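You operate a simulated robot arm through the tools that you are given. There is no shell and no other tool. Be economical: measure what you need, move in short steps, check, and stop when the job is done.

Carry out the task below with a simulated robot arm. There is one attempt and no reset: what you move stays moved.

JOB
Put the clear glass beaker by the tanks on the blue ribbed tile. Then put the brown glass beaker by the tanks in the inside of the sink basin. Then fetch the cream booklet and set it on the sieve top. Then put the round blue can on the low grey tray. Then fetch the small blue screen and set it on the disc rack on the parts bench. Then open the top drawer of the grey cupboard, put the yellow-backed sponge in the inside of the top drawer of the grey cupboard, then shut the drawer. Then put the brown glass beaker in the inside of the sink basin. Then put the green glass beaker on the bench top round the ports. Then take the green cap on the top of the steel island table and put it away on the bench top beside the hose rack. Then fetch the small white screen and set it on the top of the small steel bench. Then take the blue cap on the top of the steel island table and put it away on the bench top beside the hose rack. Do these in the order given.

It is judged by the outcome, as a careful person would: the job done as asked, and still so three seconds after it is handed in. It fails if anything else is knocked over, pushed out of place, dropped, spilled or broken. A push-on lid holds only when it is set on centred and level and pressed home; a screw cap is set on level and turned clockwise until tight.

ROBOT AND FRAMES
A 7-joint arm with a vacuum gripper on a trunk, on a base that drives. Base frame: it is fixed to the floor where the robot stands at the start and does not move with it; the origin is under the middle of the robot, x ahead of it, y to its left, z up; the surface under the hand at the start is at about z = 782. Readings come in mm, degrees, newtons and seconds.
With the tool pointing down near the work surface it reaches from about 160 to 840 mm from the robot's upright axis, wherever it stands. Its first joint turns from -166.0 to 166.0 degrees. Places, roughly: bench top beside the hose rack (24x42 cm) [1440, -1860, 860]; bench top round the ports [900, -1900, 900]; blue cap (5x5x3 cm) [800, -400, 800]; blue ribbed tile (19x15x2 cm) [1200, 2600, 900]; brown glass beaker (6x6x4 cm) [1600, 500, 800]; brown glass beaker by the tanks (6x6x4 cm) [500, -100, 800]; clear glass beaker by the tanks (6x6x4 cm) [500, 0, 800]; cream booklet [1000, 500, 750]; disc rack on the parts bench [-900, -1900, 900]; green cap (5x5x3 cm) [1700, 200, 800]; green glass beaker (6x6x4 cm) [1600, 200, 800]; inside of the sink basin [200, -1900, 700]; inside of the top drawer of the grey cupboard [3200, 2000, 700]; low grey tray (24x18x3 cm) [1200, 600, 800]; round blue can (10x10x7 cm) [900, 600, 800]; sieve top [-3300, 200, 1000]; small blue screen (15x11x3 cm) [800, 100, 800]; small white screen (15x11x3 cm) [3100, 6600, 800]; top drawer of the grey cupboard [3100, 2000, 700]; top of the small steel bench [3200, 3600, 900]; yellow-backed sponge (7x4x4 cm) [700, -100, 800]. Payload 1.88 kg.
Tool frame: the origin (TCP) lies in the middle of the cups' lips, and z points out of the cups. The gripper has 1 cup of 32 mm across, covering 32 by 32 mm (tool x, y); the bellows give 14 mm. With the vacuum on, a cup seals on a smooth face that it is pressed against (1 to 4 N); it does not hold porous or soft things. The pull reaches 41 N.
Orientation is told as [roll, pitch, yaw] about the base's x, y, z axes, in that order, counted from this pose: with the cups facing straight down, the tool's x points along the base's -x, its y along +y and its z along -z.

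CONTROLS
- The arm moves only by the tool arm_command. Its argument "targets" is a list of rows, each an object (a shift or turn left out is 0, a gripper value left out holds the last) with "rotation": the turn, a rotation vector about the tool's x, y, z in degrees, a list of three; "translation": the shift along the tool's x, y, z in m, a list of three; "vac": the vacuum: 1 switches it on, -1 off. In form: [{"rotation": [wx, wy, wz], "translation": [tx, ty, tz], "vac": vac}, ...]. A call has 1 to 20 rows; each row is the pose to reach, as a shift and turn from the pose commanded when the call began, along the tool's axes at that moment. Each row takes 0.2 s and may step no farther than 50 mm and 8.6 degrees from the row before; otherwise, or with a gripper value out of range, the whole call is refused. A pose out of reach is approached as far as the arm can. The call stops where the force on the tool passes 40 N (or 10 N more than at its start, if that is more) or the arm is blocked; 0.2 s more then pass. The pull builds up within a second once a cup has sealed. Time passes only in rows, and 0.2 s behind the last, so rows that repeat a pose give it time. The reply holds the time, the measured pose of the TCP, the force on the tool along the base axes and the pull of the vacuum, in the units named above and with some noise, with the torque about the TCP (base axes, N m) and any sound that the robot's microphone picked up.
- Cameras (640 x 400 px; columns grow to the right, rows downward): "scene" is now at [19.5, 164.9, 1566]; the picture's right is [-0.00, -1.00, 0.00], its down [-0.72, 0.00, -0.69] and it looks along [0.69, -0.00, -0.72] (base axes); focal length 289 px, centre (320, 200). "wrist" rides on the gripper at [82, 14, -216] in the tool frame; the picture's right is [-0.17, 0.99, 0.00], its down [-0.91, -0.15, -0.37] and it looks along [-0.37, -0.06, 0.93] (tool axes); focal length 243 px, centre (320, 200). There is no depth. A picture from a camera that has moved, and an enlarged one, comes with that camera's place and axes in the base frame and with its lens.
- get_image(camera): a new picture of that camera. The clock stands still meanwhile.
- slide_trunk(by): slides the trunk up (or, below 0, down) by that many mm; the arm and the scene camera ride with it, the base frame stays. It gives what a move gives, with no picture.
- roll_base(legs): drives the robot by 1 to 6 legs, each [ahead, left, turn to the left] in mm, mm and degrees, along the robot's own axes; the way and the turn of a leg run together, so that a leg with both is an arc; at most 1500 mm and 180 degrees a leg. The arm and the cameras ride along, it lands a little off, and it stops where it bumps. It gives what a move gives.
- head_to(pan, tilt): turns the head with the scene camera to pan (to the left, within 155 degrees either way) and tilt (down, from -29 to 69), counted from straight ahead of the robot. It gives what a move gives.
- inspect(camera, box): a new picture of the part [left, top, right, bottom] of that camera's present view, enlarged. The clock stands still meanwhile.
- job_done(): hands the job in; it is judged then, once.

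Go step by step. Nothing tells you exact positions but the pictures and the camera data: compare them with the known pose of the tool, close in by small moves and look again before you grip or let go. The budget is 567 turns and 360 pictures, counting those below and the enlarged ones. Unless the task says otherwise, let go and move clear before handing in, and close with one line.

The tools are called by a JSON object that holds its "api" and its "payload". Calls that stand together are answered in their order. arm_command: Moves the arm, as the interface text tells. Its arguments: {"type":"object","properties":{"targets":{"type":"array","items":{"type":"object","properties":{"rotation":{"type":"array","items":{"type":"number"}},"translation":{"type":"array","items":{"type":"number"}},"vac":{"type":"number"}}}}},"required":["targets"]} The other tools are called the same way: slide_trunk (by) slides the trunk up or down; roll_base (legs) drives the base; head_to (pan, tilt) turns the head that bears the scene camera; get_image (camera) takes a picture; inspect (camera, box) takes an enlarged picture of a part of a camera's view; job_done () hands the job in.

At the start:

```text
time: 0.0
ee_pos: [432.7, -104.0, 1024.3]
tcp_rot: [-0.1, 0.1, 0.0]
ft_force: [0.4, -0.4, 0.2]
torque: [0.02, -0.01, 0.01]
pull: 0.0
trunk travel left (down, up): [-525.0, 65.0]
robot x, y, heading: [0.0, 2.0, -0.0]
head pan, tilt: [-0.1, 46.1]
```

scene: 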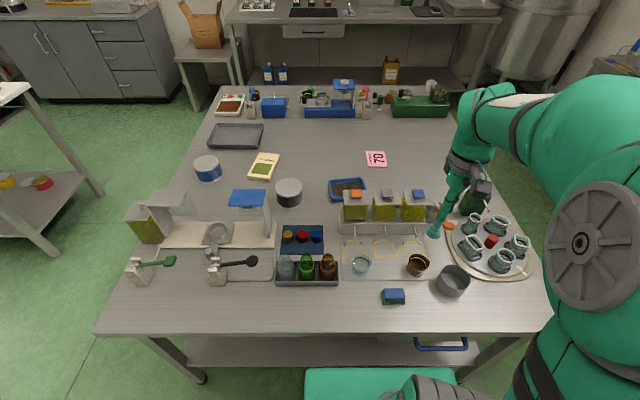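
wrist: 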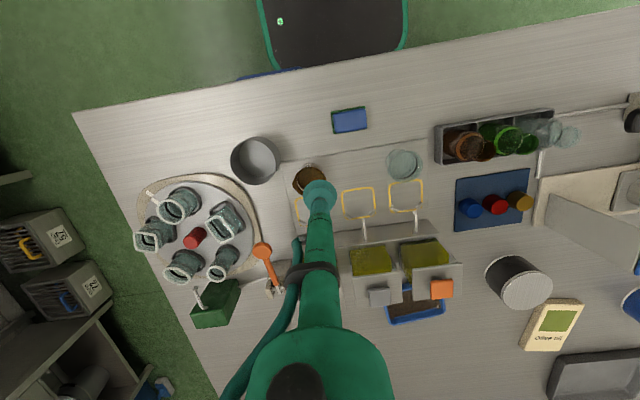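

I see the island table with the clear and brown beakers near the tanks, the sponge, cans and trays. I'll look closer at the near area before the first pick.

{"api": "inspect", "payload": {"camera": "scene", "box": [320, 170, 480, 310]}}

{"api": "inspect", "payload": {"camera": "wrist", "box": [220, 90, 480, 270]}}

{"api": "inspect", "payload": {"camera": "scene", "box": [200, 60, 460, 220]}}

```text
2.86 times, centred on (400, 240) of scene
camera zoom: at [19.5, 164.9, 1566.0], right [0.0, -1.0, 0.0], down [-0.72, 0.0, -0.69], along [0.69, 0.0, -0.72], focal length 825 px, centre (91, 86)
```

zoom: 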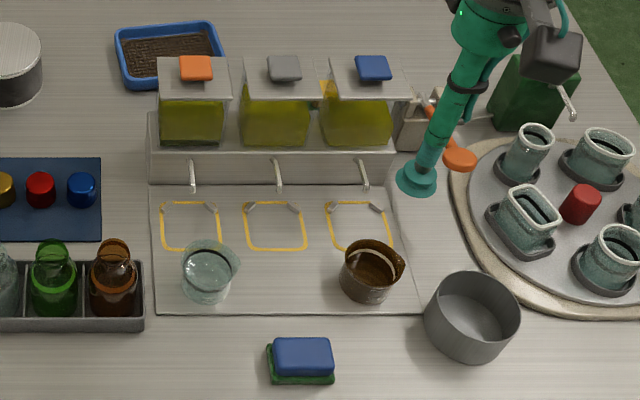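

```text
2.22 times, centred on (350, 180) of wrist
camera zoom: at [350.5, -90.5, 1239.1], right [0.17, 0.99, 0.0], down [0.91, -0.15, 0.37], along [0.37, -0.06, -0.93], focal length 539 px, centre (253, 244)
```

zoom: 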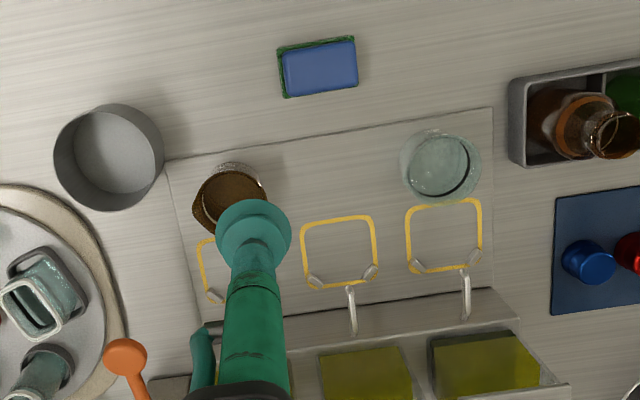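

```text
2.46 times, centred on (330, 140) of scene
camera zoom: at [19.5, 164.9, 1566.0], right [0.0, -1.0, 0.0], down [-0.72, 0.0, -0.69], along [0.69, 0.0, -0.72], focal length 710 px, centre (295, 348)
```

zoom: 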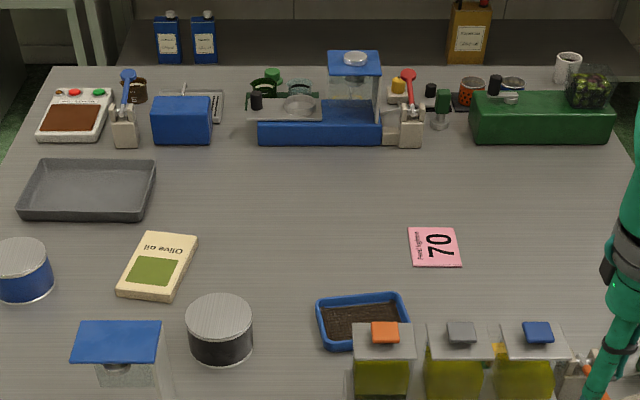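

Clear beaker is at about (482, 44) and brown at (482, -132). Next I survey the room to plan the drives.

{"api": "head_to", "payload": {"pan": 60, "tilt": 20}}

{"api": "get_image", "payload": {"camera": "scene"}}

{"api": "head_to", "payload": {"pan": 140, "tilt": 20}}

{"api": "get_image", "payload": {"camera": "scene"}}

{"api": "head_to", "payload": {"pan": -140, "tilt": 20}}

{"api": "get_image", "payload": {"camera": "scene"}}

{"api": "head_to", "payload": {"pan": -60, "tilt": 20}}

{"api": "get_image", "payload": {"camera": "scene"}}

{"api": "head_to", "payload": {"pan": 0, "tilt": 10}}

{"api": "get_image", "payload": {"camera": "scene"}}

```text
time: 1.3
ee_pos: [432.8, -103.5, 1024.0]
tcp_rot: [0.1, 0.0, 0.0]
ft_force: [0.3, 0.1, -0.3]
torque: [-0.03, 0.0, 0.02]
pull: 0.2
trunk travel left (down, up): [-525.0, 65.0]
robot x, y, heading: [0.5, 1.4, 0.2]
head pan, tilt: [60.0, 20.0]
```

```text
354 pictures are left
camera scene: at [-14.4, 245.7, 1606.1], right [0.87, -0.5, 0.0], down [-0.17, -0.3, -0.94], along [0.47, 0.81, -0.34], focal length 289 px, centre (320, 200)
```

scene: 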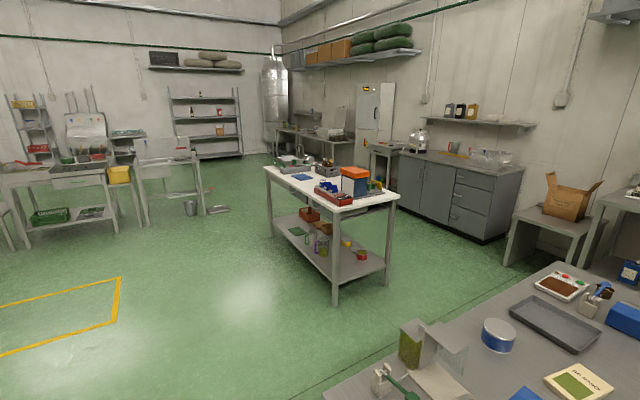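

```text
time: 2.8
ee_pos: [432.5, -104.8, 1024.0]
tcp_rot: [0.0, 0.0, 0.0]
ft_force: [0.1, -0.2, 0.9]
torque: [0.0, 0.03, -0.04]
pull: 0.0
trunk travel left (down, up): [-525.0, 65.0]
robot x, y, heading: [-1.9, -0.6, -0.1]
head pan, tilt: [140.0, 20.0]
```

```text
353 pictures are left
camera scene: at [-132.3, 224.9, 1606.1], right [0.64, 0.77, 0.0], down [0.26, -0.22, -0.94], along [-0.72, 0.6, -0.34], focal length 289 px, centre (320, 200)
```

scene: 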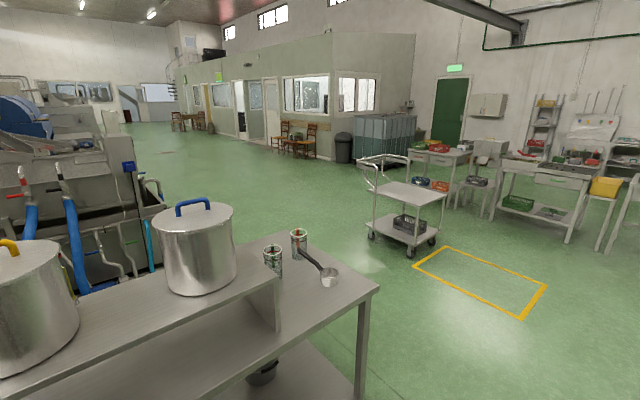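

```text
time: 6.7
ee_pos: [433.3, -104.1, 1023.9]
tcp_rot: [0.0, -0.1, 0.0]
ft_force: [-0.2, 0.0, 0.3]
torque: [0.0, 0.04, 0.02]
pull: 0.0
trunk travel left (down, up): [-525.0, 65.0]
robot x, y, heading: [0.9, 2.3, 0.5]
head pan, tilt: [-140.0, 20.0]
```

```text
352 pictures are left
camera scene: at [-132.3, 105.2, 1606.1], right [-0.64, 0.77, 0.0], down [0.26, 0.22, -0.94], along [-0.72, -0.6, -0.34], focal length 289 px, centre (320, 200)
```

scene: 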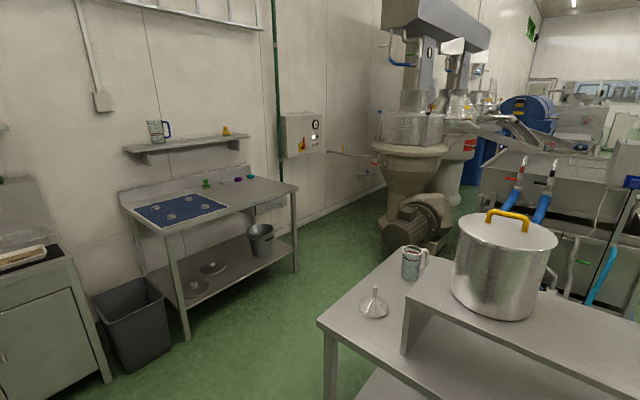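

```text
time: 8.2
ee_pos: [432.8, -103.6, 1024.3]
tcp_rot: [0.0, 0.0, 0.0]
ft_force: [0.0, -0.8, 0.7]
torque: [-0.03, -0.01, 0.03]
pull: 0.2
trunk travel left (down, up): [-525.0, 65.0]
robot x, y, heading: [1.6, 1.5, -0.1]
head pan, tilt: [-60.0, 20.0]
```

```text
351 pictures are left
camera scene: at [-14.5, 84.4, 1606.1], right [-0.87, -0.5, 0.0], down [-0.17, 0.3, -0.94], along [0.47, -0.81, -0.34], focal length 289 px, centre (320, 200)
```

scene: 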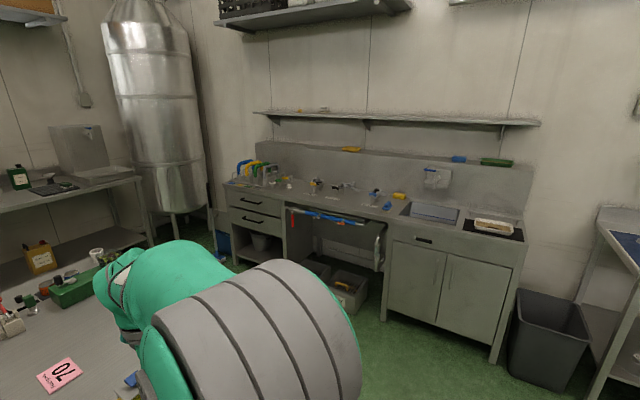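

```text
time: 9.5
ee_pos: [432.1, -102.1, 1023.3]
tcp_rot: [0.0, 0.1, 0.0]
ft_force: [-1.1, -0.9, -0.2]
torque: [0.0, 0.02, 0.02]
pull: 0.0
trunk travel left (down, up): [-525.0, 65.0]
robot x, y, heading: [0.4, 3.1, 0.0]
head pan, tilt: [0.0, 10.0]
```

```text
350 pictures are left
camera scene: at [32.0, 165.0, 1622.4], right [0.0, -1.0, 0.0], down [-0.17, 0.0, -0.98], along [0.98, 0.0, -0.17], focal length 289 px, centre (320, 200)
```

scene: 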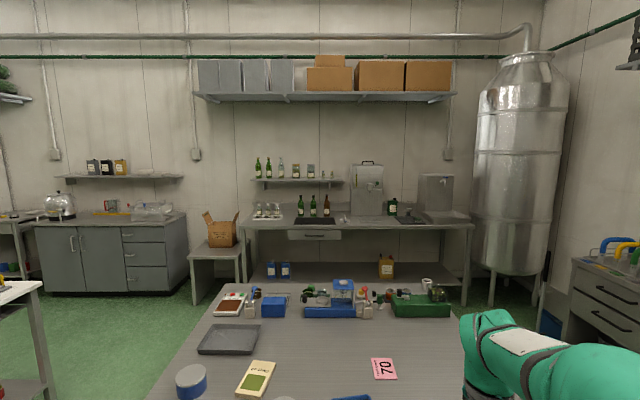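

The room matches the listed places. I'll move the wrist camera near the clear beaker to see its inside.

{"api": "arm_command", "payload": {"targets": [{"translation": [-0.005, 0.045, 0.012]}, {"translation": [-0.01, 0.09, 0.025]}, {"translation": [-0.015, 0.13, 0.04]}, {"translation": [-0.02, 0.175, 0.055]}, {"translation": [-0.022, 0.214, 0.064]}, {"translation": [-0.022, 0.214, 0.064]}]}}

{"api": "inspect", "payload": {"camera": "wrist", "box": [160, 100, 480, 300]}}

```text
time: 10.9
ee_pos: [455.2, 107.4, 960.8]
tcp_rot: [0.0, 0.0, -0.1]
ft_force: [0.1, 0.0, -0.4]
torque: [-0.04, 0.02, -0.02]
pull: 0.1
trunk travel left (down, up): [-525.0, 65.0]
robot x, y, heading: [-2.1, 1.5, -0.0]
head pan, tilt: [0.0, 10.0]
```

```text
2.00 times, centred on (320, 200) of wrist
camera zoom: at [372.5, 121.1, 1176.4], right [0.17, 0.99, 0.0], down [0.91, -0.15, 0.37], along [0.37, -0.06, -0.93], focal length 485 px, centre (320, 200)
```

zoom: 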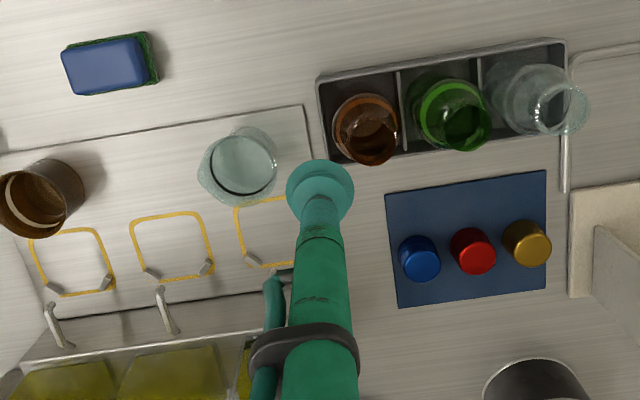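

{"api": "inspect", "payload": {"camera": "wrist", "box": [250, 150, 310, 210]}}

{"api": "inspect", "payload": {"camera": "wrist", "box": [150, 165, 210, 225]}}

```text
6.67 times, centred on (280, 180) of wrist
camera zoom: at [372.5, 121.1, 1176.4], right [0.17, 0.99, 0.0], down [0.91, -0.15, 0.37], along [0.37, -0.06, -0.93], focal length 1618 px, centre (587, 333)
```

zoom: 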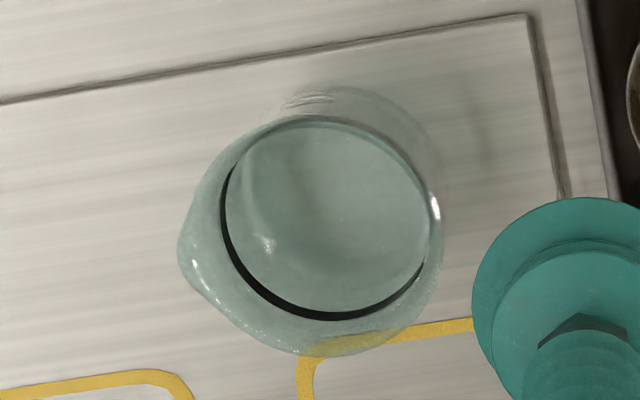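

```text
6.67 times, centred on (180, 195) of wrist
camera zoom: at [372.5, 121.1, 1176.4], right [0.17, 0.99, 0.0], down [0.91, -0.15, 0.37], along [0.37, -0.06, -0.93], focal length 1618 px, centre (1253, 233)
```

zoom: 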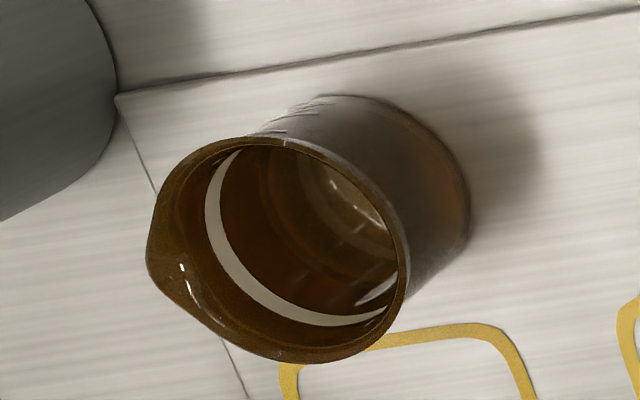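

Both beakers are empty upright cups; I'll lift by the inner floor. Moving over the clear beaker at about (482, 39).

{"api": "arm_command", "payload": {"targets": [{"translation": [-0.013, -0.034, 0.02]}, {"translation": [-0.027, -0.068, 0.04]}, {"translation": [-0.027, -0.068, 0.08]}, {"translation": [-0.027, -0.068, 0.11]}, {"translation": [-0.027, -0.068, 0.11]}]}}

{"api": "inspect", "payload": {"camera": "wrist", "box": [260, 140, 380, 240]}}

{"api": "head_to", "payload": {"pan": 0, "tilt": 46}}

{"api": "inspect", "payload": {"camera": "scene", "box": [320, 200, 420, 300]}}

```text
time: 12.1
ee_pos: [482.7, 42.2, 850.2]
tcp_rot: [0.0, 0.0, 0.0]
ft_force: [0.1, -0.8, 1.0]
torque: [0.03, 0.02, 0.02]
pull: 0.1
trunk travel left (down, up): [-525.0, 65.0]
robot x, y, heading: [0.2, 1.1, 0.3]
head pan, tilt: [0.0, 10.0]
```

```text
4.00 times, centred on (320, 190) of wrist
camera zoom: at [400.2, 55.0, 1065.6], right [0.17, 0.99, 0.0], down [0.91, -0.15, 0.37], along [0.37, -0.06, -0.93], focal length 970 px, centre (320, 240)
```

zoom: 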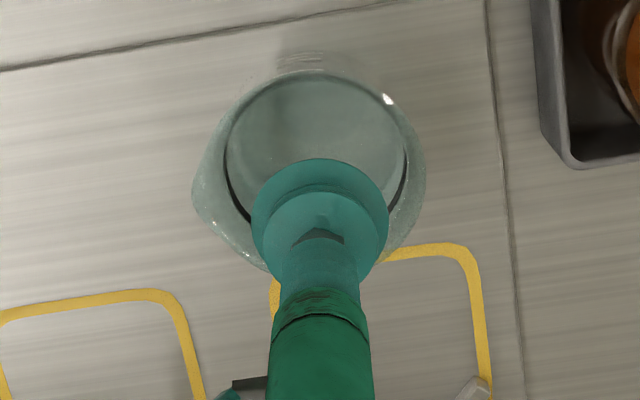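

```text
time: 13.1
ee_pos: [482.2, 41.9, 851.6]
tcp_rot: [0.0, 0.1, -0.1]
ft_force: [0.9, 1.3, 0.8]
torque: [0.01, -0.01, 0.02]
pull: 0.0
trunk travel left (down, up): [-525.0, 65.0]
robot x, y, heading: [-0.7, -1.3, 0.1]
head pan, tilt: [0.0, 46.0]
```

```text
4.00 times, centred on (370, 250) of scene
camera zoom: at [19.6, 165.1, 1566.1], right [0.0, -1.0, 0.0], down [-0.72, 0.0, -0.7], along [0.7, 0.0, -0.72], focal length 1154 px, centre (120, 0)
```

zoom: 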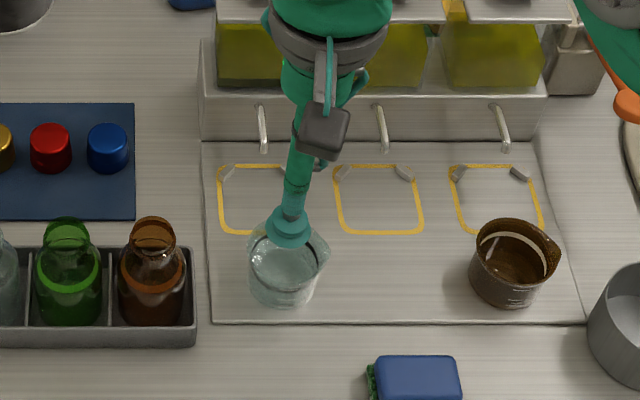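

Cup is centred over the beaker. I descend inside with vacuum on.

{"api": "arm_command", "payload": {"targets": [{"translation": [0.001, 0, 0.02], "vac": 1}, {"translation": [0.001, 0, 0.04]}, {"translation": [0.001, 0, 0.048]}, {"translation": [0.001, 0, 0.054]}, {"translation": [0.001, 0, 0.057]}, {"translation": [0.001, 0, 0.057]}]}}

```text
time: 13.9
ee_pos: [485.3, 43.3, 810.1]
tcp_rot: [0.2, -0.6, 0.0]
ft_force: [-3.3, -0.1, 17.5]
torque: [-0.09, -0.01, -0.08]
pull: 41.0
trunk travel left (down, up): [-525.0, 65.0]
robot x, y, heading: [-1.0, 0.5, -0.1]
head pan, tilt: [0.0, 46.0]
stopped in row 3: the force on the tool passed its limit at 58 N (the readings are from after the stop); the commanded pose is now the measured one
```

It sealed (floor is higher than thought). Lift a little and check.

{"api": "arm_command", "payload": {"targets": [{"translation": [0, 0, -0.006]}, {"translation": [0, 0, -0.03]}, {"translation": [0, 0, -0.07]}, {"translation": [0, 0, -0.07]}, {"translation": [0, 0, -0.07]}]}}

{"api": "inspect", "payload": {"camera": "scene", "box": [300, 150, 440, 290]}}

{"api": "inspect", "payload": {"camera": "wrist", "box": [260, 140, 380, 240]}}

```text
time: 15.1
ee_pos: [484.4, 43.1, 877.7]
tcp_rot: [0.2, -0.3, 0.0]
ft_force: [-0.2, -0.1, -0.7]
torque: [0.01, 0.01, -0.01]
pull: 40.6
trunk travel left (down, up): [-525.0, 65.0]
robot x, y, heading: [-1.4, 0.4, 0.2]
head pan, tilt: [0.0, 46.0]
```

```text
2.86 times, centred on (370, 220) of scene
camera zoom: at [19.3, 165.1, 1566.1], right [0.0, -1.0, 0.0], down [-0.72, 0.0, -0.69], along [0.69, 0.0, -0.72], focal length 825 px, centre (177, 143)
```

zoom: 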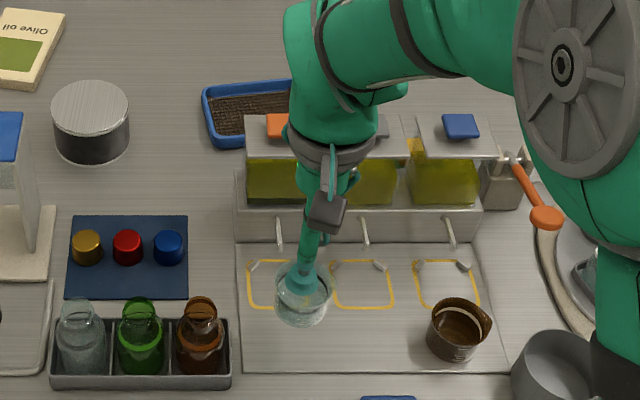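

```text
4.00 times, centred on (320, 190) of wrist
camera zoom: at [400.2, 54.7, 1092.7], right [0.17, 0.99, 0.0], down [0.91, -0.15, 0.38], along [0.37, -0.06, -0.93], focal length 970 px, centre (320, 240)
```

zoom: 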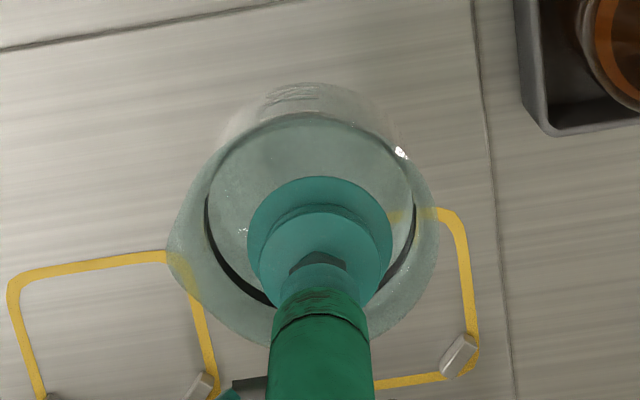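

The beaker is held. I raise and pull the arm in for driving.

{"api": "arm_command", "payload": {"targets": [{"translation": [0, 0, -0.04]}, {"translation": [0, 0, -0.08]}, {"translation": [0.02, -0.01, -0.12]}, {"translation": [0.05, -0.02, -0.15]}, {"translation": [0.09, -0.03, -0.15]}, {"translation": [0.134, -0.043, -0.15]}, {"translation": [0.134, -0.043, -0.15]}]}}

{"api": "get_image", "payload": {"camera": "scene"}}

```text
time: 16.7
ee_pos: [349.7, 0.2, 1026.3]
tcp_rot: [0.1, -0.3, -0.1]
ft_force: [-0.8, 0.1, 0.1]
torque: [0.01, 0.0, 0.01]
pull: 40.9
trunk travel left (down, up): [-525.0, 65.0]
robot x, y, heading: [1.0, -0.7, 0.0]
head pan, tilt: [0.0, 46.0]
```

```text
342 pictures are left
camera scene: at [18.7, 165.1, 1566.1], right [0.0, -1.0, 0.0], down [-0.72, 0.0, -0.69], along [0.69, 0.0, -0.72], focal length 289 px, centre (320, 200)
```

scene: 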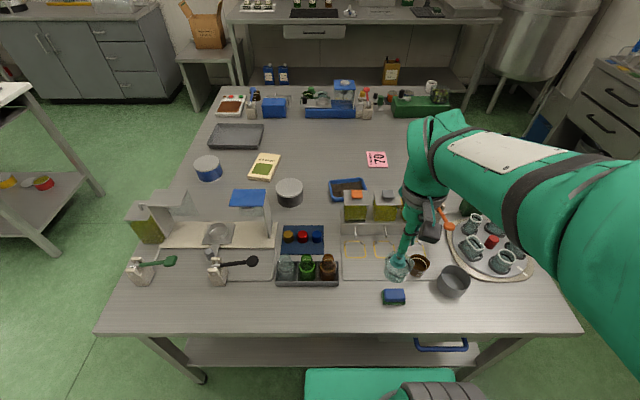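

Now drive: back off, then left along the corridor toward the white table.

{"api": "roll_base", "payload": {"legs": [[-130, 0, 0], [0, 1300, 0], [0, 1300, 0]]}}

{"api": "head_to", "payload": {"pan": 0, "tilt": 30}}

{"api": "get_image", "payload": {"camera": "scene"}}

```text
time: 30.4
ee_pos: [227.3, 2622.7, 1025.0]
tcp_rot: [0.1, -0.3, 0.4]
ft_force: [0.1, 0.3, -0.2]
torque: [-0.01, 0.05, -0.01]
pull: 40.3
trunk travel left (down, up): [-525.0, 65.0]
robot x, y, heading: [-123.0, 2618.1, 0.4]
head pan, tilt: [0.0, 46.0]
```

```text
time: 31.1
ee_pos: [227.1, 2622.7, 1026.3]
tcp_rot: [0.1, -0.3, 0.4]
ft_force: [0.0, -0.9, -0.8]
torque: [0.0, -0.03, 0.03]
pull: 40.8
trunk travel left (down, up): [-525.0, 65.0]
robot x, y, heading: [-121.4, 2619.5, 0.5]
head pan, tilt: [0.0, 30.0]
```

```text
341 pictures are left
camera scene: at [-94.7, 2785.9, 1590.0], right [0.01, -1.0, 0.0], down [-0.5, 0.0, -0.87], along [0.87, 0.01, -0.5], focal length 289 px, centre (320, 200)
```

scene: 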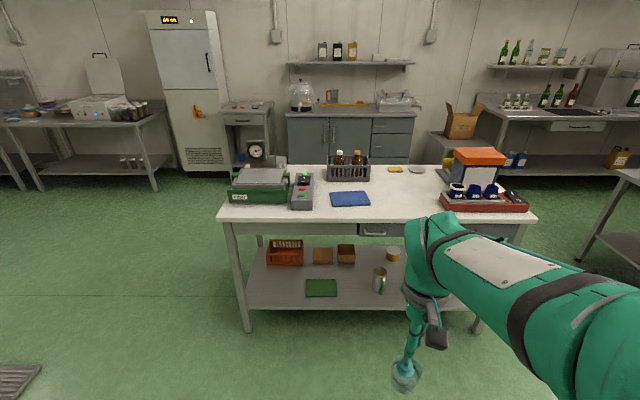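

The blue ribbed tile is around (1168, 2645). I drive ahead 700 mm.

{"api": "roll_base", "payload": {"legs": [[690, 0, -0.4]]}}

{"api": "head_to", "payload": {"pan": 0, "tilt": 46}}

{"api": "get_image", "payload": {"camera": "scene"}}

{"api": "get_image", "payload": {"camera": "wrist"}}

```text
time: 35.0
ee_pos: [928.4, 2622.5, 1025.4]
tcp_rot: [0.1, -0.3, -0.1]
ft_force: [0.3, 0.7, -0.5]
torque: [0.01, 0.01, 0.0]
pull: 40.4
trunk travel left (down, up): [-525.0, 65.0]
robot x, y, heading: [577.1, 2623.3, -0.2]
head pan, tilt: [0.0, 30.0]
```

```text
time: 35.8
ee_pos: [928.7, 2622.7, 1026.3]
tcp_rot: [0.0, -0.4, -0.1]
ft_force: [-0.2, -0.1, -1.0]
torque: [-0.02, -0.02, 0.02]
pull: 40.5
trunk travel left (down, up): [-525.0, 65.0]
robot x, y, heading: [578.1, 2623.1, -0.1]
head pan, tilt: [0.0, 46.0]
```

```text
340 pictures are left
camera scene: at [597.9, 2788.0, 1566.1], right [0.0, -1.0, 0.0], down [-0.72, 0.0, -0.7], along [0.7, 0.0, -0.72], focal length 289 px, centre (320, 200)
```

scene: 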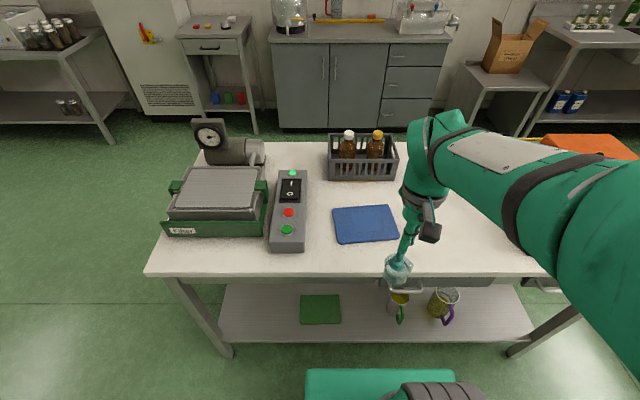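

```text
339 pictures are left
camera wrist: at [844.7, 2635.2, 1240.7], right [0.17, 0.99, 0.0], down [0.91, -0.16, 0.38], along [0.37, -0.06, -0.93], focal length 243 px, centre (320, 200)
```

wrist: 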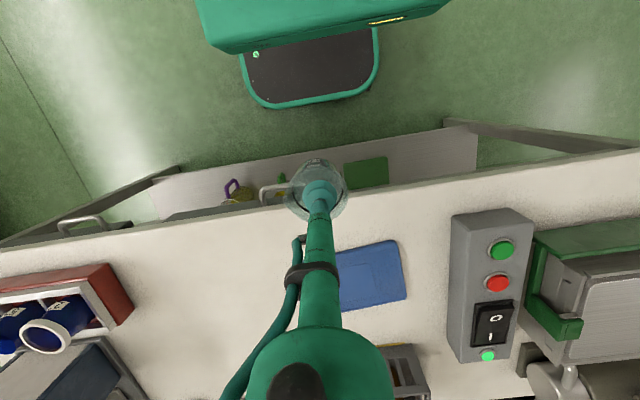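

Tile centre ≈ (1186, 2645), top z ≈ 850–860. Extend over it and lower partway.

{"api": "arm_command", "payload": {"targets": [{"translation": [-0.045, 0.004, 0]}, {"translation": [-0.09, 0.008, 0]}, {"translation": [-0.135, 0.012, 0]}, {"translation": [-0.18, 0.016, 0]}, {"translation": [-0.22, 0.02, 0]}, {"translation": [-0.257, 0.022, 0.03]}, {"translation": [-0.257, 0.022, 0.075]}, {"translation": [-0.257, 0.022, 0.075]}]}}

{"api": "inspect", "payload": {"camera": "scene", "box": [300, 160, 420, 260]}}

{"api": "inspect", "payload": {"camera": "wrist", "box": [220, 100, 420, 300]}}

```text
time: 37.6
ee_pos: [1183.9, 2643.0, 951.6]
tcp_rot: [0.0, -0.2, -0.2]
ft_force: [0.3, -0.8, -0.5]
torque: [-0.01, 0.04, -0.01]
pull: 41.1
trunk travel left (down, up): [-525.0, 65.0]
robot x, y, heading: [579.5, 2620.7, -0.1]
head pan, tilt: [0.0, 46.0]
```

```text
4.00 times, centred on (360, 210) of scene
camera zoom: at [598.0, 2788.0, 1566.1], right [0.0, -1.0, 0.0], down [-0.72, 0.0, -0.69], along [0.69, 0.0, -0.72], focal length 1154 px, centre (160, 160)
```

zoom: 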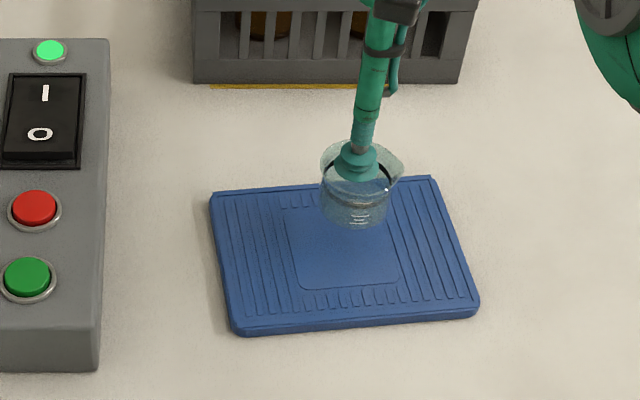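

```text
2.00 times, centred on (320, 200) of wrist
camera zoom: at [1100.3, 2655.0, 1167.1], right [0.17, 0.99, 0.0], down [0.91, -0.16, 0.38], along [0.37, -0.06, -0.93], focal length 485 px, centre (320, 200)
```

zoom: 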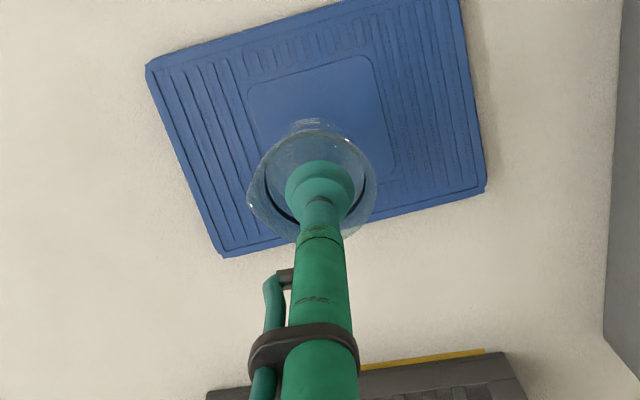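

Tile centre refined to (1174, 2644), top z≈863. Lower in small steps.

{"api": "arm_command", "payload": {"targets": [{"translation": [0.01, 0, 0.02]}, {"translation": [0.01, 0, 0.04]}, {"translation": [0.01, 0, 0.046]}, {"translation": [0.01, 0, 0.05]}, {"translation": [0.01, 0, 0.05]}]}}

{"api": "inspect", "payload": {"camera": "scene", "box": [320, 180, 400, 250]}}

```text
time: 38.8
ee_pos: [1177.0, 2642.7, 906.5]
tcp_rot: [0.2, -0.6, 0.0]
ft_force: [-4.2, -2.4, 30.2]
torque: [-0.05, 0.01, -0.06]
pull: 41.1
trunk travel left (down, up): [-525.0, 65.0]
robot x, y, heading: [581.0, 2624.2, -0.3]
head pan, tilt: [0.0, 46.0]
```

```text
5.71 times, centred on (360, 215) of scene
camera zoom: at [595.3, 2787.7, 1566.4], right [0.0, -1.0, 0.0], down [-0.72, 0.0, -0.7], along [0.7, 0.0, -0.72], focal length 1649 px, centre (91, 114)
```

zoom: 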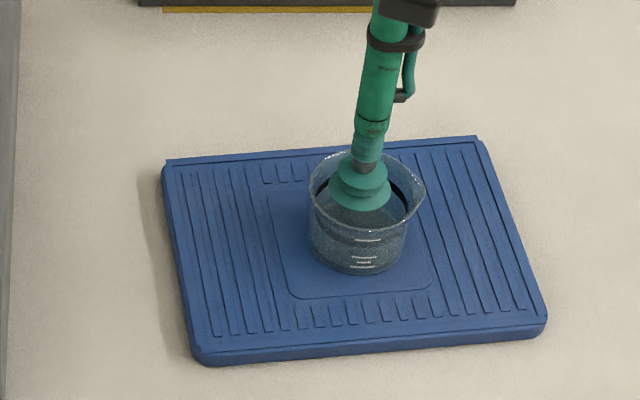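

It's seated with 30 N; ease up, release and rise.

{"api": "arm_command", "payload": {"targets": [{"translation": [0, 0, -0.001], "vac": -1}, {"translation": [0, 0, -0.003]}, {"translation": [0, 0, -0.004]}, {"translation": [0, 0, -0.004]}, {"translation": [0, 0, -0.004]}, {"translation": [0, 0, -0.004]}, {"translation": [0, 0, -0.008]}, {"translation": [0, 0, -0.014]}, {"translation": [0, 0, -0.03]}, {"translation": [0, 0, -0.06]}, {"translation": [0, 0, -0.1]}, {"translation": [0, 0, -0.13]}]}}

{"api": "inspect", "payload": {"camera": "scene", "box": [320, 150, 420, 250]}}

```text
time: 41.4
ee_pos: [1177.0, 2644.9, 1034.0]
tcp_rot: [0.1, -0.4, 0.0]
ft_force: [0.2, -0.6, -0.2]
torque: [0.0, -0.03, -0.02]
pull: 0.0
trunk travel left (down, up): [-525.0, 65.0]
robot x, y, heading: [577.9, 2621.8, -0.3]
head pan, tilt: [0.0, 46.0]
```

```text
4.00 times, centred on (370, 200) of scene
camera zoom: at [597.8, 2788.0, 1566.0], right [0.0, -1.0, 0.0], down [-0.72, 0.0, -0.69], along [0.69, 0.0, -0.72], focal length 1154 px, centre (120, 200)
```

zoom: 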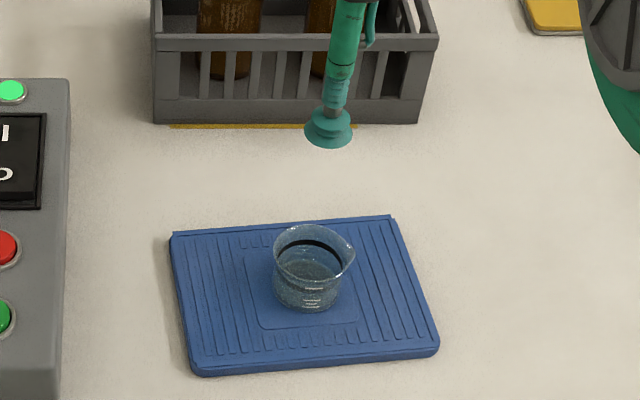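

Beaker stands on the tile. Retract and drive back to the island for the brown beaker.

{"api": "arm_command", "payload": {"targets": [{"translation": [0.04, -0.004, 0]}, {"translation": [0.09, -0.008, 0]}, {"translation": [0.135, -0.012, 0]}, {"translation": [0.18, -0.016, 0]}, {"translation": [0.22, -0.02, 0]}, {"translation": [0.249, -0.022, 0]}, {"translation": [0.249, -0.022, 0]}]}}

{"api": "roll_base", "payload": {"legs": [[-700, 0, 0.3], [0, -1340, 0], [0, -1340, 0], [125, 0, 0]]}}

{"api": "get_image", "payload": {"camera": "scene"}}

{"api": "get_image", "payload": {"camera": "wrist"}}

```text
refused: row 2 steps farther than a row can; nothing moved
```

```text
time: 58.7
ee_pos: [620.6, -25.1, 1032.1]
tcp_rot: [0.1, -0.3, 0.8]
ft_force: [-0.6, 0.2, 0.0]
torque: [0.02, -0.02, -0.04]
pull: 0.1
trunk travel left (down, up): [-525.0, 65.0]
robot x, y, heading: [19.7, -59.3, 0.9]
head pan, tilt: [0.0, 46.0]
```

```text
334 pictures are left
camera scene: at [39.7, 106.8, 1566.0], right [0.02, -1.0, 0.0], down [-0.72, -0.01, -0.69], along [0.69, 0.01, -0.72], focal length 289 px, centre (320, 200)
```

scene: 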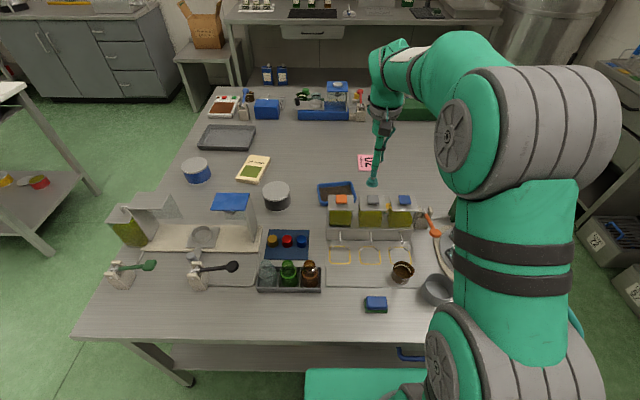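

```text
333 pictures are left
camera wrist: at [536.6, -15.1, 1248.0], right [0.15, 0.99, 0.0], down [0.91, -0.14, 0.38], along [0.37, -0.06, -0.93], focal length 243 px, centre (320, 200)
```

wrist: 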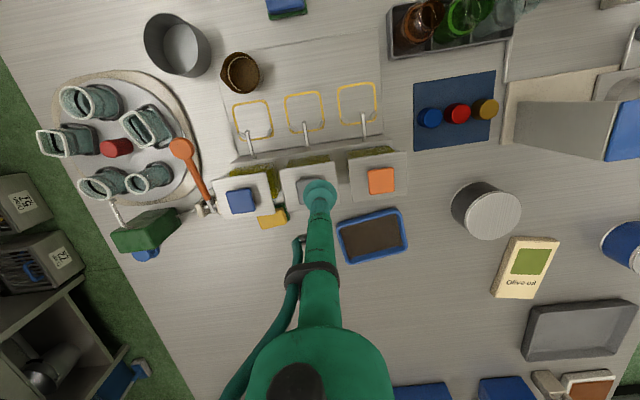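

Nothing was disturbed. Now move over the brown beaker near (481, -132).

{"api": "arm_command", "payload": {"targets": [{"translation": [0.035, -0.026, 0]}, {"translation": [0.07, -0.052, 0]}, {"translation": [0.105, -0.078, 0]}, {"translation": [0.14, -0.105, 0]}, {"translation": [0.14, -0.105, 0.04]}, {"translation": [0.14, -0.105, 0.08]}, {"translation": [0.14, -0.105, 0.12]}, {"translation": [0.14, -0.105, 0.15]}, {"translation": [0.14, -0.105, 0.15]}]}}

{"api": "inspect", "payload": {"camera": "wrist", "box": [260, 140, 380, 240]}}

{"api": "inspect", "payload": {"camera": "scene", "box": [360, 210, 460, 310]}}

```text
time: 60.7
ee_pos: [481.1, -134.3, 881.9]
tcp_rot: [0.1, -0.4, 0.8]
ft_force: [-0.5, 0.1, -0.2]
torque: [0.0, 0.05, -0.01]
pull: 0.1
trunk travel left (down, up): [-525.0, 65.0]
robot x, y, heading: [21.1, -58.8, 0.9]
head pan, tilt: [0.0, 46.0]
```

```text
4.00 times, centred on (320, 190) of wrist
camera zoom: at [398.4, -122.9, 1097.1], right [0.15, 0.99, 0.0], down [0.91, -0.14, 0.38], along [0.37, -0.06, -0.93], focal length 970 px, centre (320, 240)
```

zoom: 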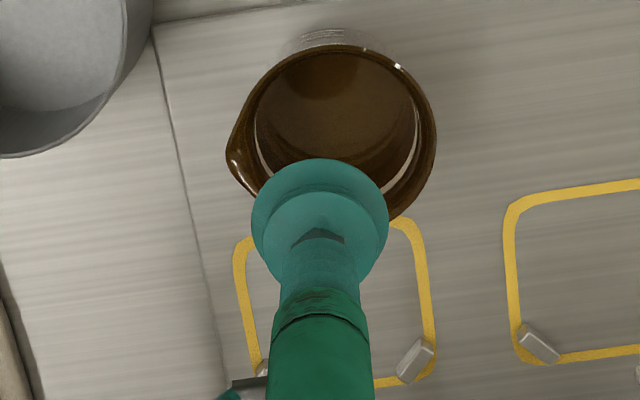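

```text
4.00 times, centred on (410, 260) of scene
camera zoom: at [39.6, 106.7, 1566.1], right [0.02, -1.0, 0.0], down [-0.72, -0.01, -0.69], along [0.69, 0.01, -0.72], focal length 1154 px, centre (-40, -40)
```

zoom: 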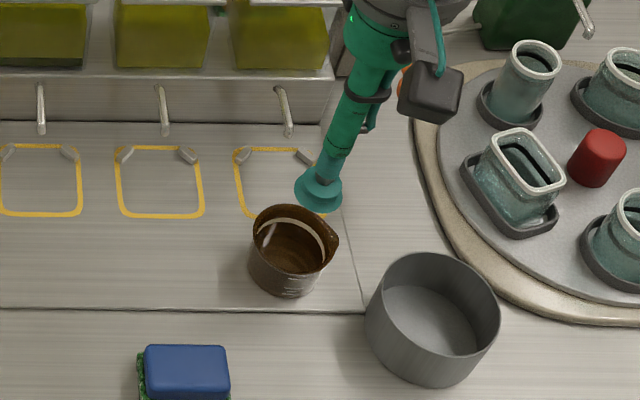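

Beaker centre is about (474, -128). Correct and descend gently.

{"api": "arm_command", "payload": {"targets": [{"translation": [0.007, 0.006, 0.02], "vac": 1}, {"translation": [0.007, 0.006, 0.04]}, {"translation": [0.007, 0.006, 0.054]}, {"translation": [0.007, 0.006, 0.058]}, {"translation": [0.007, 0.006, 0.062]}, {"translation": [0.007, 0.006, 0.062]}]}}

{"api": "inspect", "payload": {"camera": "scene", "box": [360, 210, 460, 310]}}

```text
time: 62.1
ee_pos: [476.0, -126.7, 822.7]
tcp_rot: [0.0, -0.7, 0.7]
ft_force: [-3.3, -2.3, 27.6]
torque: [-0.02, 0.08, -0.08]
pull: 41.3
trunk travel left (down, up): [-525.0, 65.0]
robot x, y, heading: [19.3, -60.6, 1.0]
head pan, tilt: [0.0, 46.0]
```

```text
4.00 times, centred on (410, 260) of scene
camera zoom: at [37.5, 106.7, 1566.3], right [0.02, -1.0, 0.0], down [-0.72, -0.01, -0.7], along [0.7, 0.01, -0.72], focal length 1154 px, centre (-40, -40)
```

zoom: 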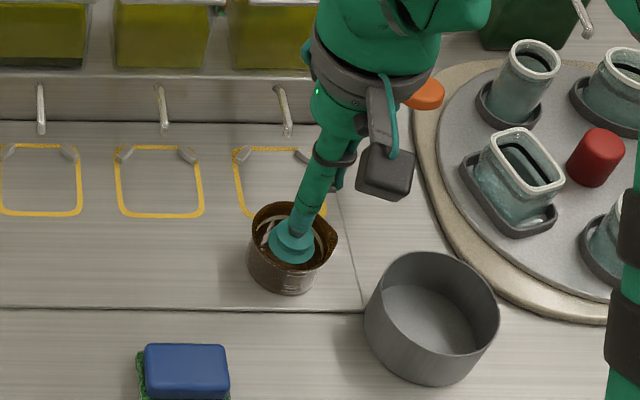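

Sealed. Lift, retract, and look at the carry pose.

{"api": "arm_command", "payload": {"targets": [{"translation": [0, 0, -0.01]}, {"translation": [0, 0, -0.05]}, {"translation": [0, 0, -0.1]}, {"translation": [0, 0, -0.15]}, {"translation": [0.01, 0.01, -0.19]}, {"translation": [0.04, 0.03, -0.207]}, {"translation": [0.08, 0.05, -0.207]}, {"translation": [0.105, 0.068, -0.207]}, {"translation": [0.105, 0.068, -0.207]}]}}

{"api": "get_image", "payload": {"camera": "wrist"}}

{"api": "roll_base", "payload": {"legs": [[-140, 0, -0.9], [0, -1040, 0]]}}

{"api": "head_to", "payload": {"pan": -90, "tilt": 30}}

{"api": "get_image", "payload": {"camera": "scene"}}

```text
time: 64.1
ee_pos: [368.7, -63.4, 1026.6]
tcp_rot: [0.0, -0.3, 0.7]
ft_force: [0.5, -0.5, -0.6]
torque: [0.01, -0.01, -0.03]
pull: 40.5
trunk travel left (down, up): [-525.0, 65.0]
robot x, y, heading: [23.0, -59.9, 1.1]
head pan, tilt: [0.0, 46.0]
```

```text
329 pictures are left
camera wrist: at [284.4, -51.5, 1241.7], right [0.15, 0.99, 0.0], down [0.91, -0.14, 0.38], along [0.37, -0.06, -0.93], focal length 243 px, centre (320, 200)
```

wrist: 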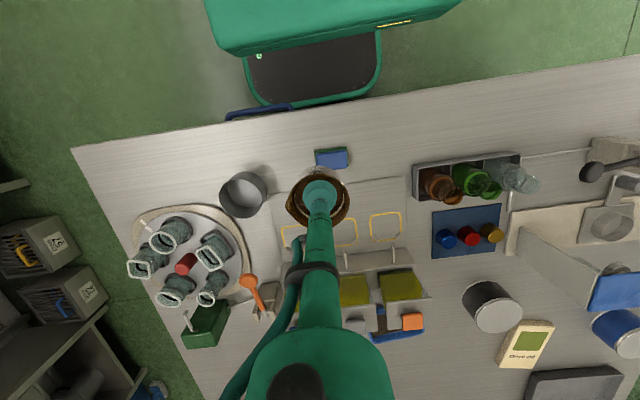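

```text
time: 70.4
ee_pos: [223.0, -1117.7, 1027.7]
tcp_rot: [0.2, -0.3, -0.8]
ft_force: [0.4, 1.1, -0.6]
torque: [0.0, -0.01, 0.01]
pull: 40.8
trunk travel left (down, up): [-525.0, 65.0]
robot x, y, heading: [-122.5, -1105.0, -0.6]
head pan, tilt: [0.0, 46.0]
```

```text
time: 72.1
ee_pos: [223.1, -1119.2, 1026.2]
tcp_rot: [0.1, -0.3, -0.8]
ft_force: [-0.6, 1.0, 0.0]
torque: [0.0, 0.04, 0.01]
pull: 40.7
trunk travel left (down, up): [-525.0, 65.0]
robot x, y, heading: [-123.3, -1104.9, -0.7]
head pan, tilt: [-90.0, 30.0]
```

```text
328 pictures are left
camera scene: at [-182.5, -1028.9, 1590.1], right [-1.0, 0.01, 0.0], down [0.01, 0.5, -0.87], along [-0.01, -0.87, -0.5], focal length 289 px, centre (320, 200)
```

scene: 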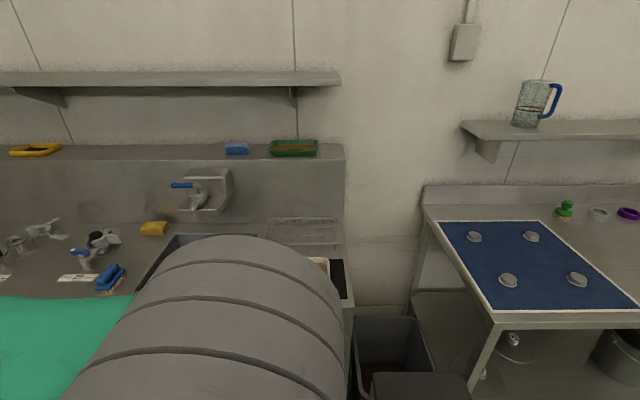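

Turn right to face the sink bench, keeping some clearance, then shift toward it.

{"api": "roll_base", "payload": {"legs": [[0, 100, 0], [0, 0, -89.4], [0, 270, 0]]}}

{"api": "head_to", "payload": {"pan": 0, "tilt": 46}}

{"api": "get_image", "payload": {"camera": "scene"}}

{"api": "get_image", "payload": {"camera": "wrist"}}

```text
time: 78.5
ee_pos: [140.7, -1351.0, 1027.0]
tcp_rot: [0.1, -0.3, -90.3]
ft_force: [-1.0, -0.4, -0.7]
torque: [-0.02, -0.02, -0.01]
pull: 40.8
trunk travel left (down, up): [-525.0, 65.0]
robot x, y, heading: [150.5, -1005.1, -90.4]
head pan, tilt: [-90.0, 30.0]
```

```text
time: 80.2
ee_pos: [139.4, -1352.0, 1027.0]
tcp_rot: [0.1, -0.4, -90.4]
ft_force: [0.2, -0.6, -0.8]
torque: [0.02, 0.01, -0.01]
pull: 40.7
trunk travel left (down, up): [-525.0, 65.0]
robot x, y, heading: [155.8, -1005.0, -90.0]
head pan, tilt: [0.0, 46.0]
```

```text
327 pictures are left
camera scene: at [313.6, -1025.1, 1566.1], right [-1.0, 0.0, 0.0], down [0.0, 0.72, -0.69], along [0.0, -0.69, -0.72], focal length 289 px, centre (320, 200)
```

scene: 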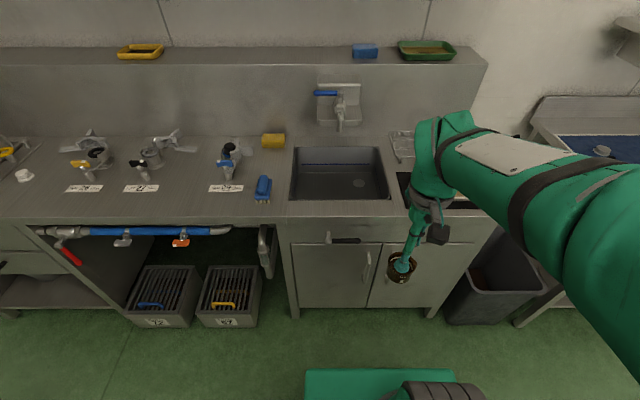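

```text
326 pictures are left
camera wrist: at [153.6, -1269.0, 1241.7], right [0.99, -0.17, 0.0], down [-0.16, -0.91, 0.38], along [-0.06, -0.37, -0.93], focal length 243 px, centre (320, 200)
```

wrist: 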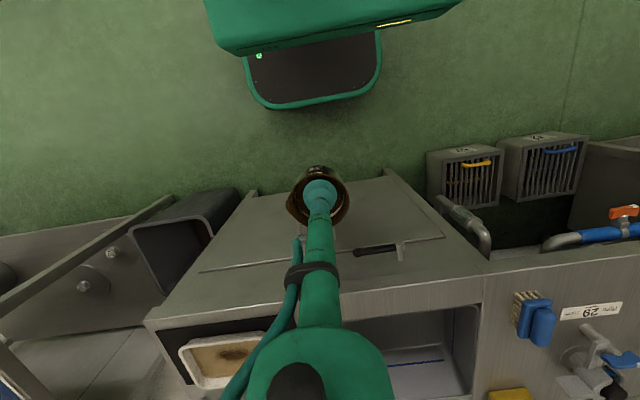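

The sink spans about x 95–410, y -1680…-1960, bench front edge y≈-1610. Drive closer.

{"api": "roll_base", "payload": {"legs": [[270, 0, 0]]}}

{"api": "get_image", "payload": {"camera": "scene"}}

{"api": "get_image", "payload": {"camera": "wrist"}}

```text
time: 82.1
ee_pos: [140.6, -1620.1, 1026.6]
tcp_rot: [0.1, -0.3, -90.1]
ft_force: [0.3, -0.2, -0.7]
torque: [-0.02, 0.03, 0.01]
pull: 40.5
trunk travel left (down, up): [-525.0, 65.0]
robot x, y, heading: [148.2, -1276.1, -89.8]
head pan, tilt: [0.0, 46.0]
```

```text
325 pictures are left
camera scene: at [313.2, -1294.9, 1566.1], right [-1.0, 0.0, 0.0], down [0.0, 0.72, -0.69], along [0.0, -0.69, -0.72], focal length 289 px, centre (320, 200)
```

scene: 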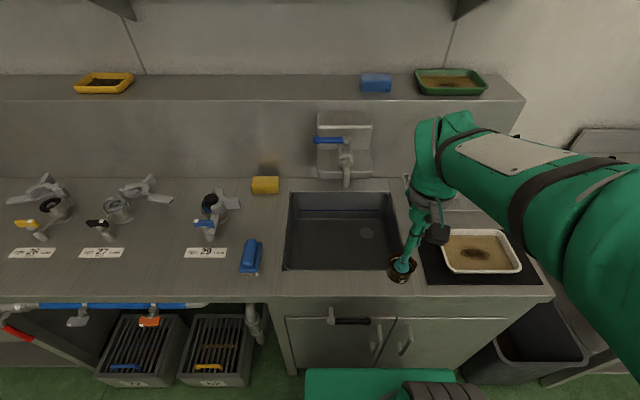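

```text
324 pictures are left
camera wrist: at [153.6, -1539.1, 1241.7], right [0.99, -0.17, 0.0], down [-0.16, -0.91, 0.38], along [-0.06, -0.37, -0.93], focal length 243 px, centre (320, 200)
```

wrist: 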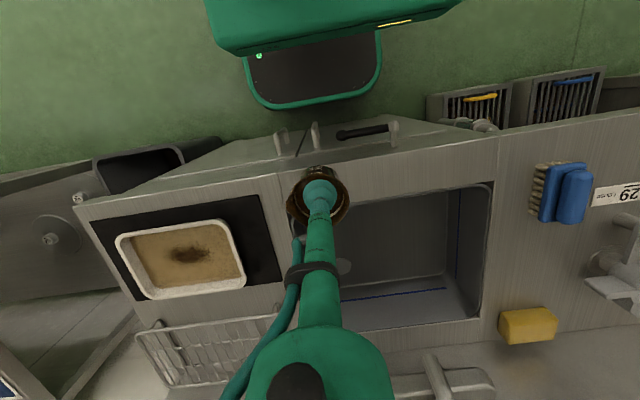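

Sink rim z≈860, corners (91…415, -1712…-2011). I'll set the beaker around (290, -1830); move over it first.

{"api": "arm_command", "payload": {"targets": [{"translation": [-0.03, 0.03, 0]}, {"translation": [-0.065, 0.06, 0]}, {"translation": [-0.1, 0.09, 0]}, {"translation": [-0.135, 0.12, 0]}, {"translation": [-0.17, 0.15, 0]}, {"translation": [-0.21, 0.15, 0]}, {"translation": [-0.21, 0.15, 0.04]}, {"translation": [-0.21, 0.15, 0.08]}, {"translation": [-0.21, 0.15, 0.08]}]}}

{"api": "get_image", "payload": {"camera": "scene"}}

{"api": "get_image", "payload": {"camera": "wrist"}}

```text
time: 84.1
ee_pos: [288.8, -1832.5, 947.1]
tcp_rot: [0.1, -0.3, -90.0]
ft_force: [0.1, -0.7, -1.1]
torque: [0.02, 0.02, -0.03]
pull: 40.9
trunk travel left (down, up): [-525.0, 65.0]
robot x, y, heading: [150.9, -1272.8, -89.9]
head pan, tilt: [0.0, 46.0]
```

```text
323 pictures are left
camera scene: at [313.3, -1295.2, 1566.1], right [-1.0, 0.0, 0.0], down [0.0, 0.72, -0.69], along [0.0, -0.69, -0.72], focal length 289 px, centre (320, 200)
```

scene: 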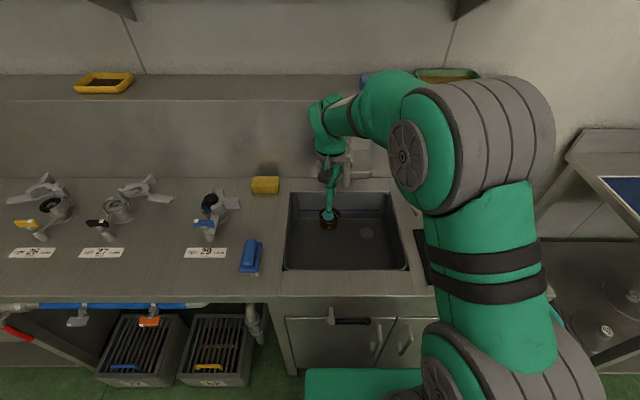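

```text
322 pictures are left
camera wrist: at [303.2, -1750.0, 1161.1], right [0.99, -0.17, 0.0], down [-0.16, -0.91, 0.38], along [-0.06, -0.37, -0.93], focal length 243 px, centre (320, 200)
```

wrist: 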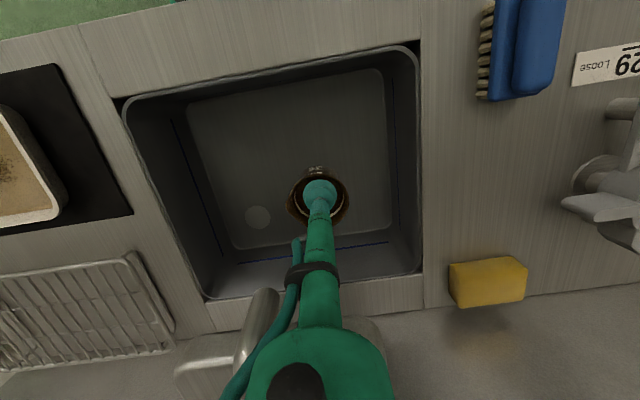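

The faucet spout is close to the wrist; shift nearer the robot (310, -1790), then lower gradually.

{"api": "arm_command", "payload": {"targets": [{"translation": [0.042, 0.02, 0]}, {"translation": [0.042, 0.02, 0.04]}, {"translation": [0.042, 0.02, 0.08]}, {"translation": [0.042, 0.02, 0.11]}, {"translation": [0.042, 0.02, 0.125]}, {"translation": [0.042, 0.02, 0.125]}]}}

{"api": "inspect", "payload": {"camera": "scene", "box": [270, 150, 420, 280]}}

{"api": "get_image", "payload": {"camera": "wrist"}}

```text
time: 85.5
ee_pos: [308.1, -1791.5, 820.9]
tcp_rot: [0.1, -0.2, -90.1]
ft_force: [0.3, -0.1, -0.7]
torque: [0.02, 0.0, 0.0]
pull: 41.2
trunk travel left (down, up): [-525.0, 65.0]
robot x, y, heading: [155.1, -1275.8, -90.0]
head pan, tilt: [0.0, 46.0]
```

```text
3.08 times, centred on (345, 215) of scene
camera zoom: at [313.2, -1295.0, 1566.1], right [-1.0, 0.0, 0.0], down [0.0, 0.72, -0.69], along [0.0, -0.69, -0.72], focal length 888 px, centre (243, 154)
```

zoom: 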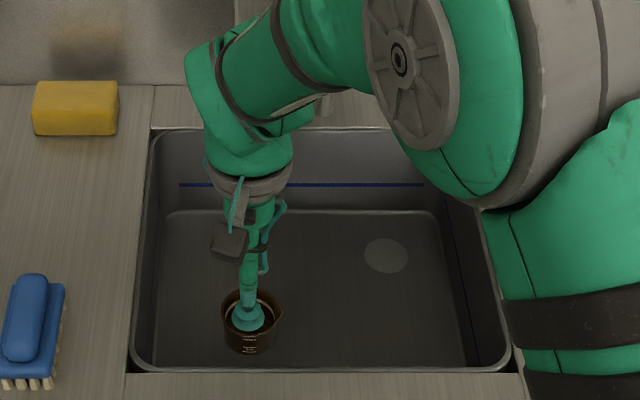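

```text
320 pictures are left
camera wrist: at [322.4, -1708.9, 1036.4], right [0.99, -0.17, 0.0], down [-0.16, -0.91, 0.38], along [-0.06, -0.37, -0.93], focal length 243 px, centre (320, 200)
```

wrist: 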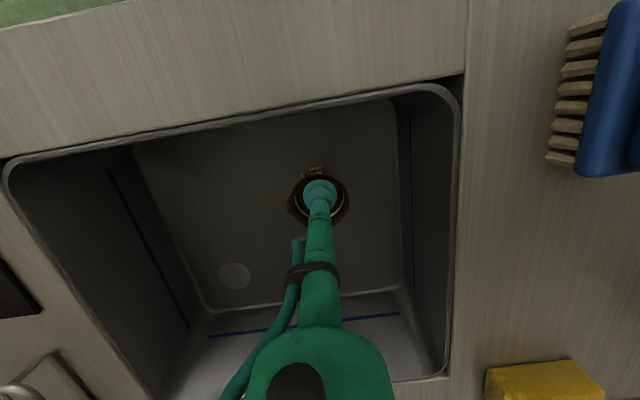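

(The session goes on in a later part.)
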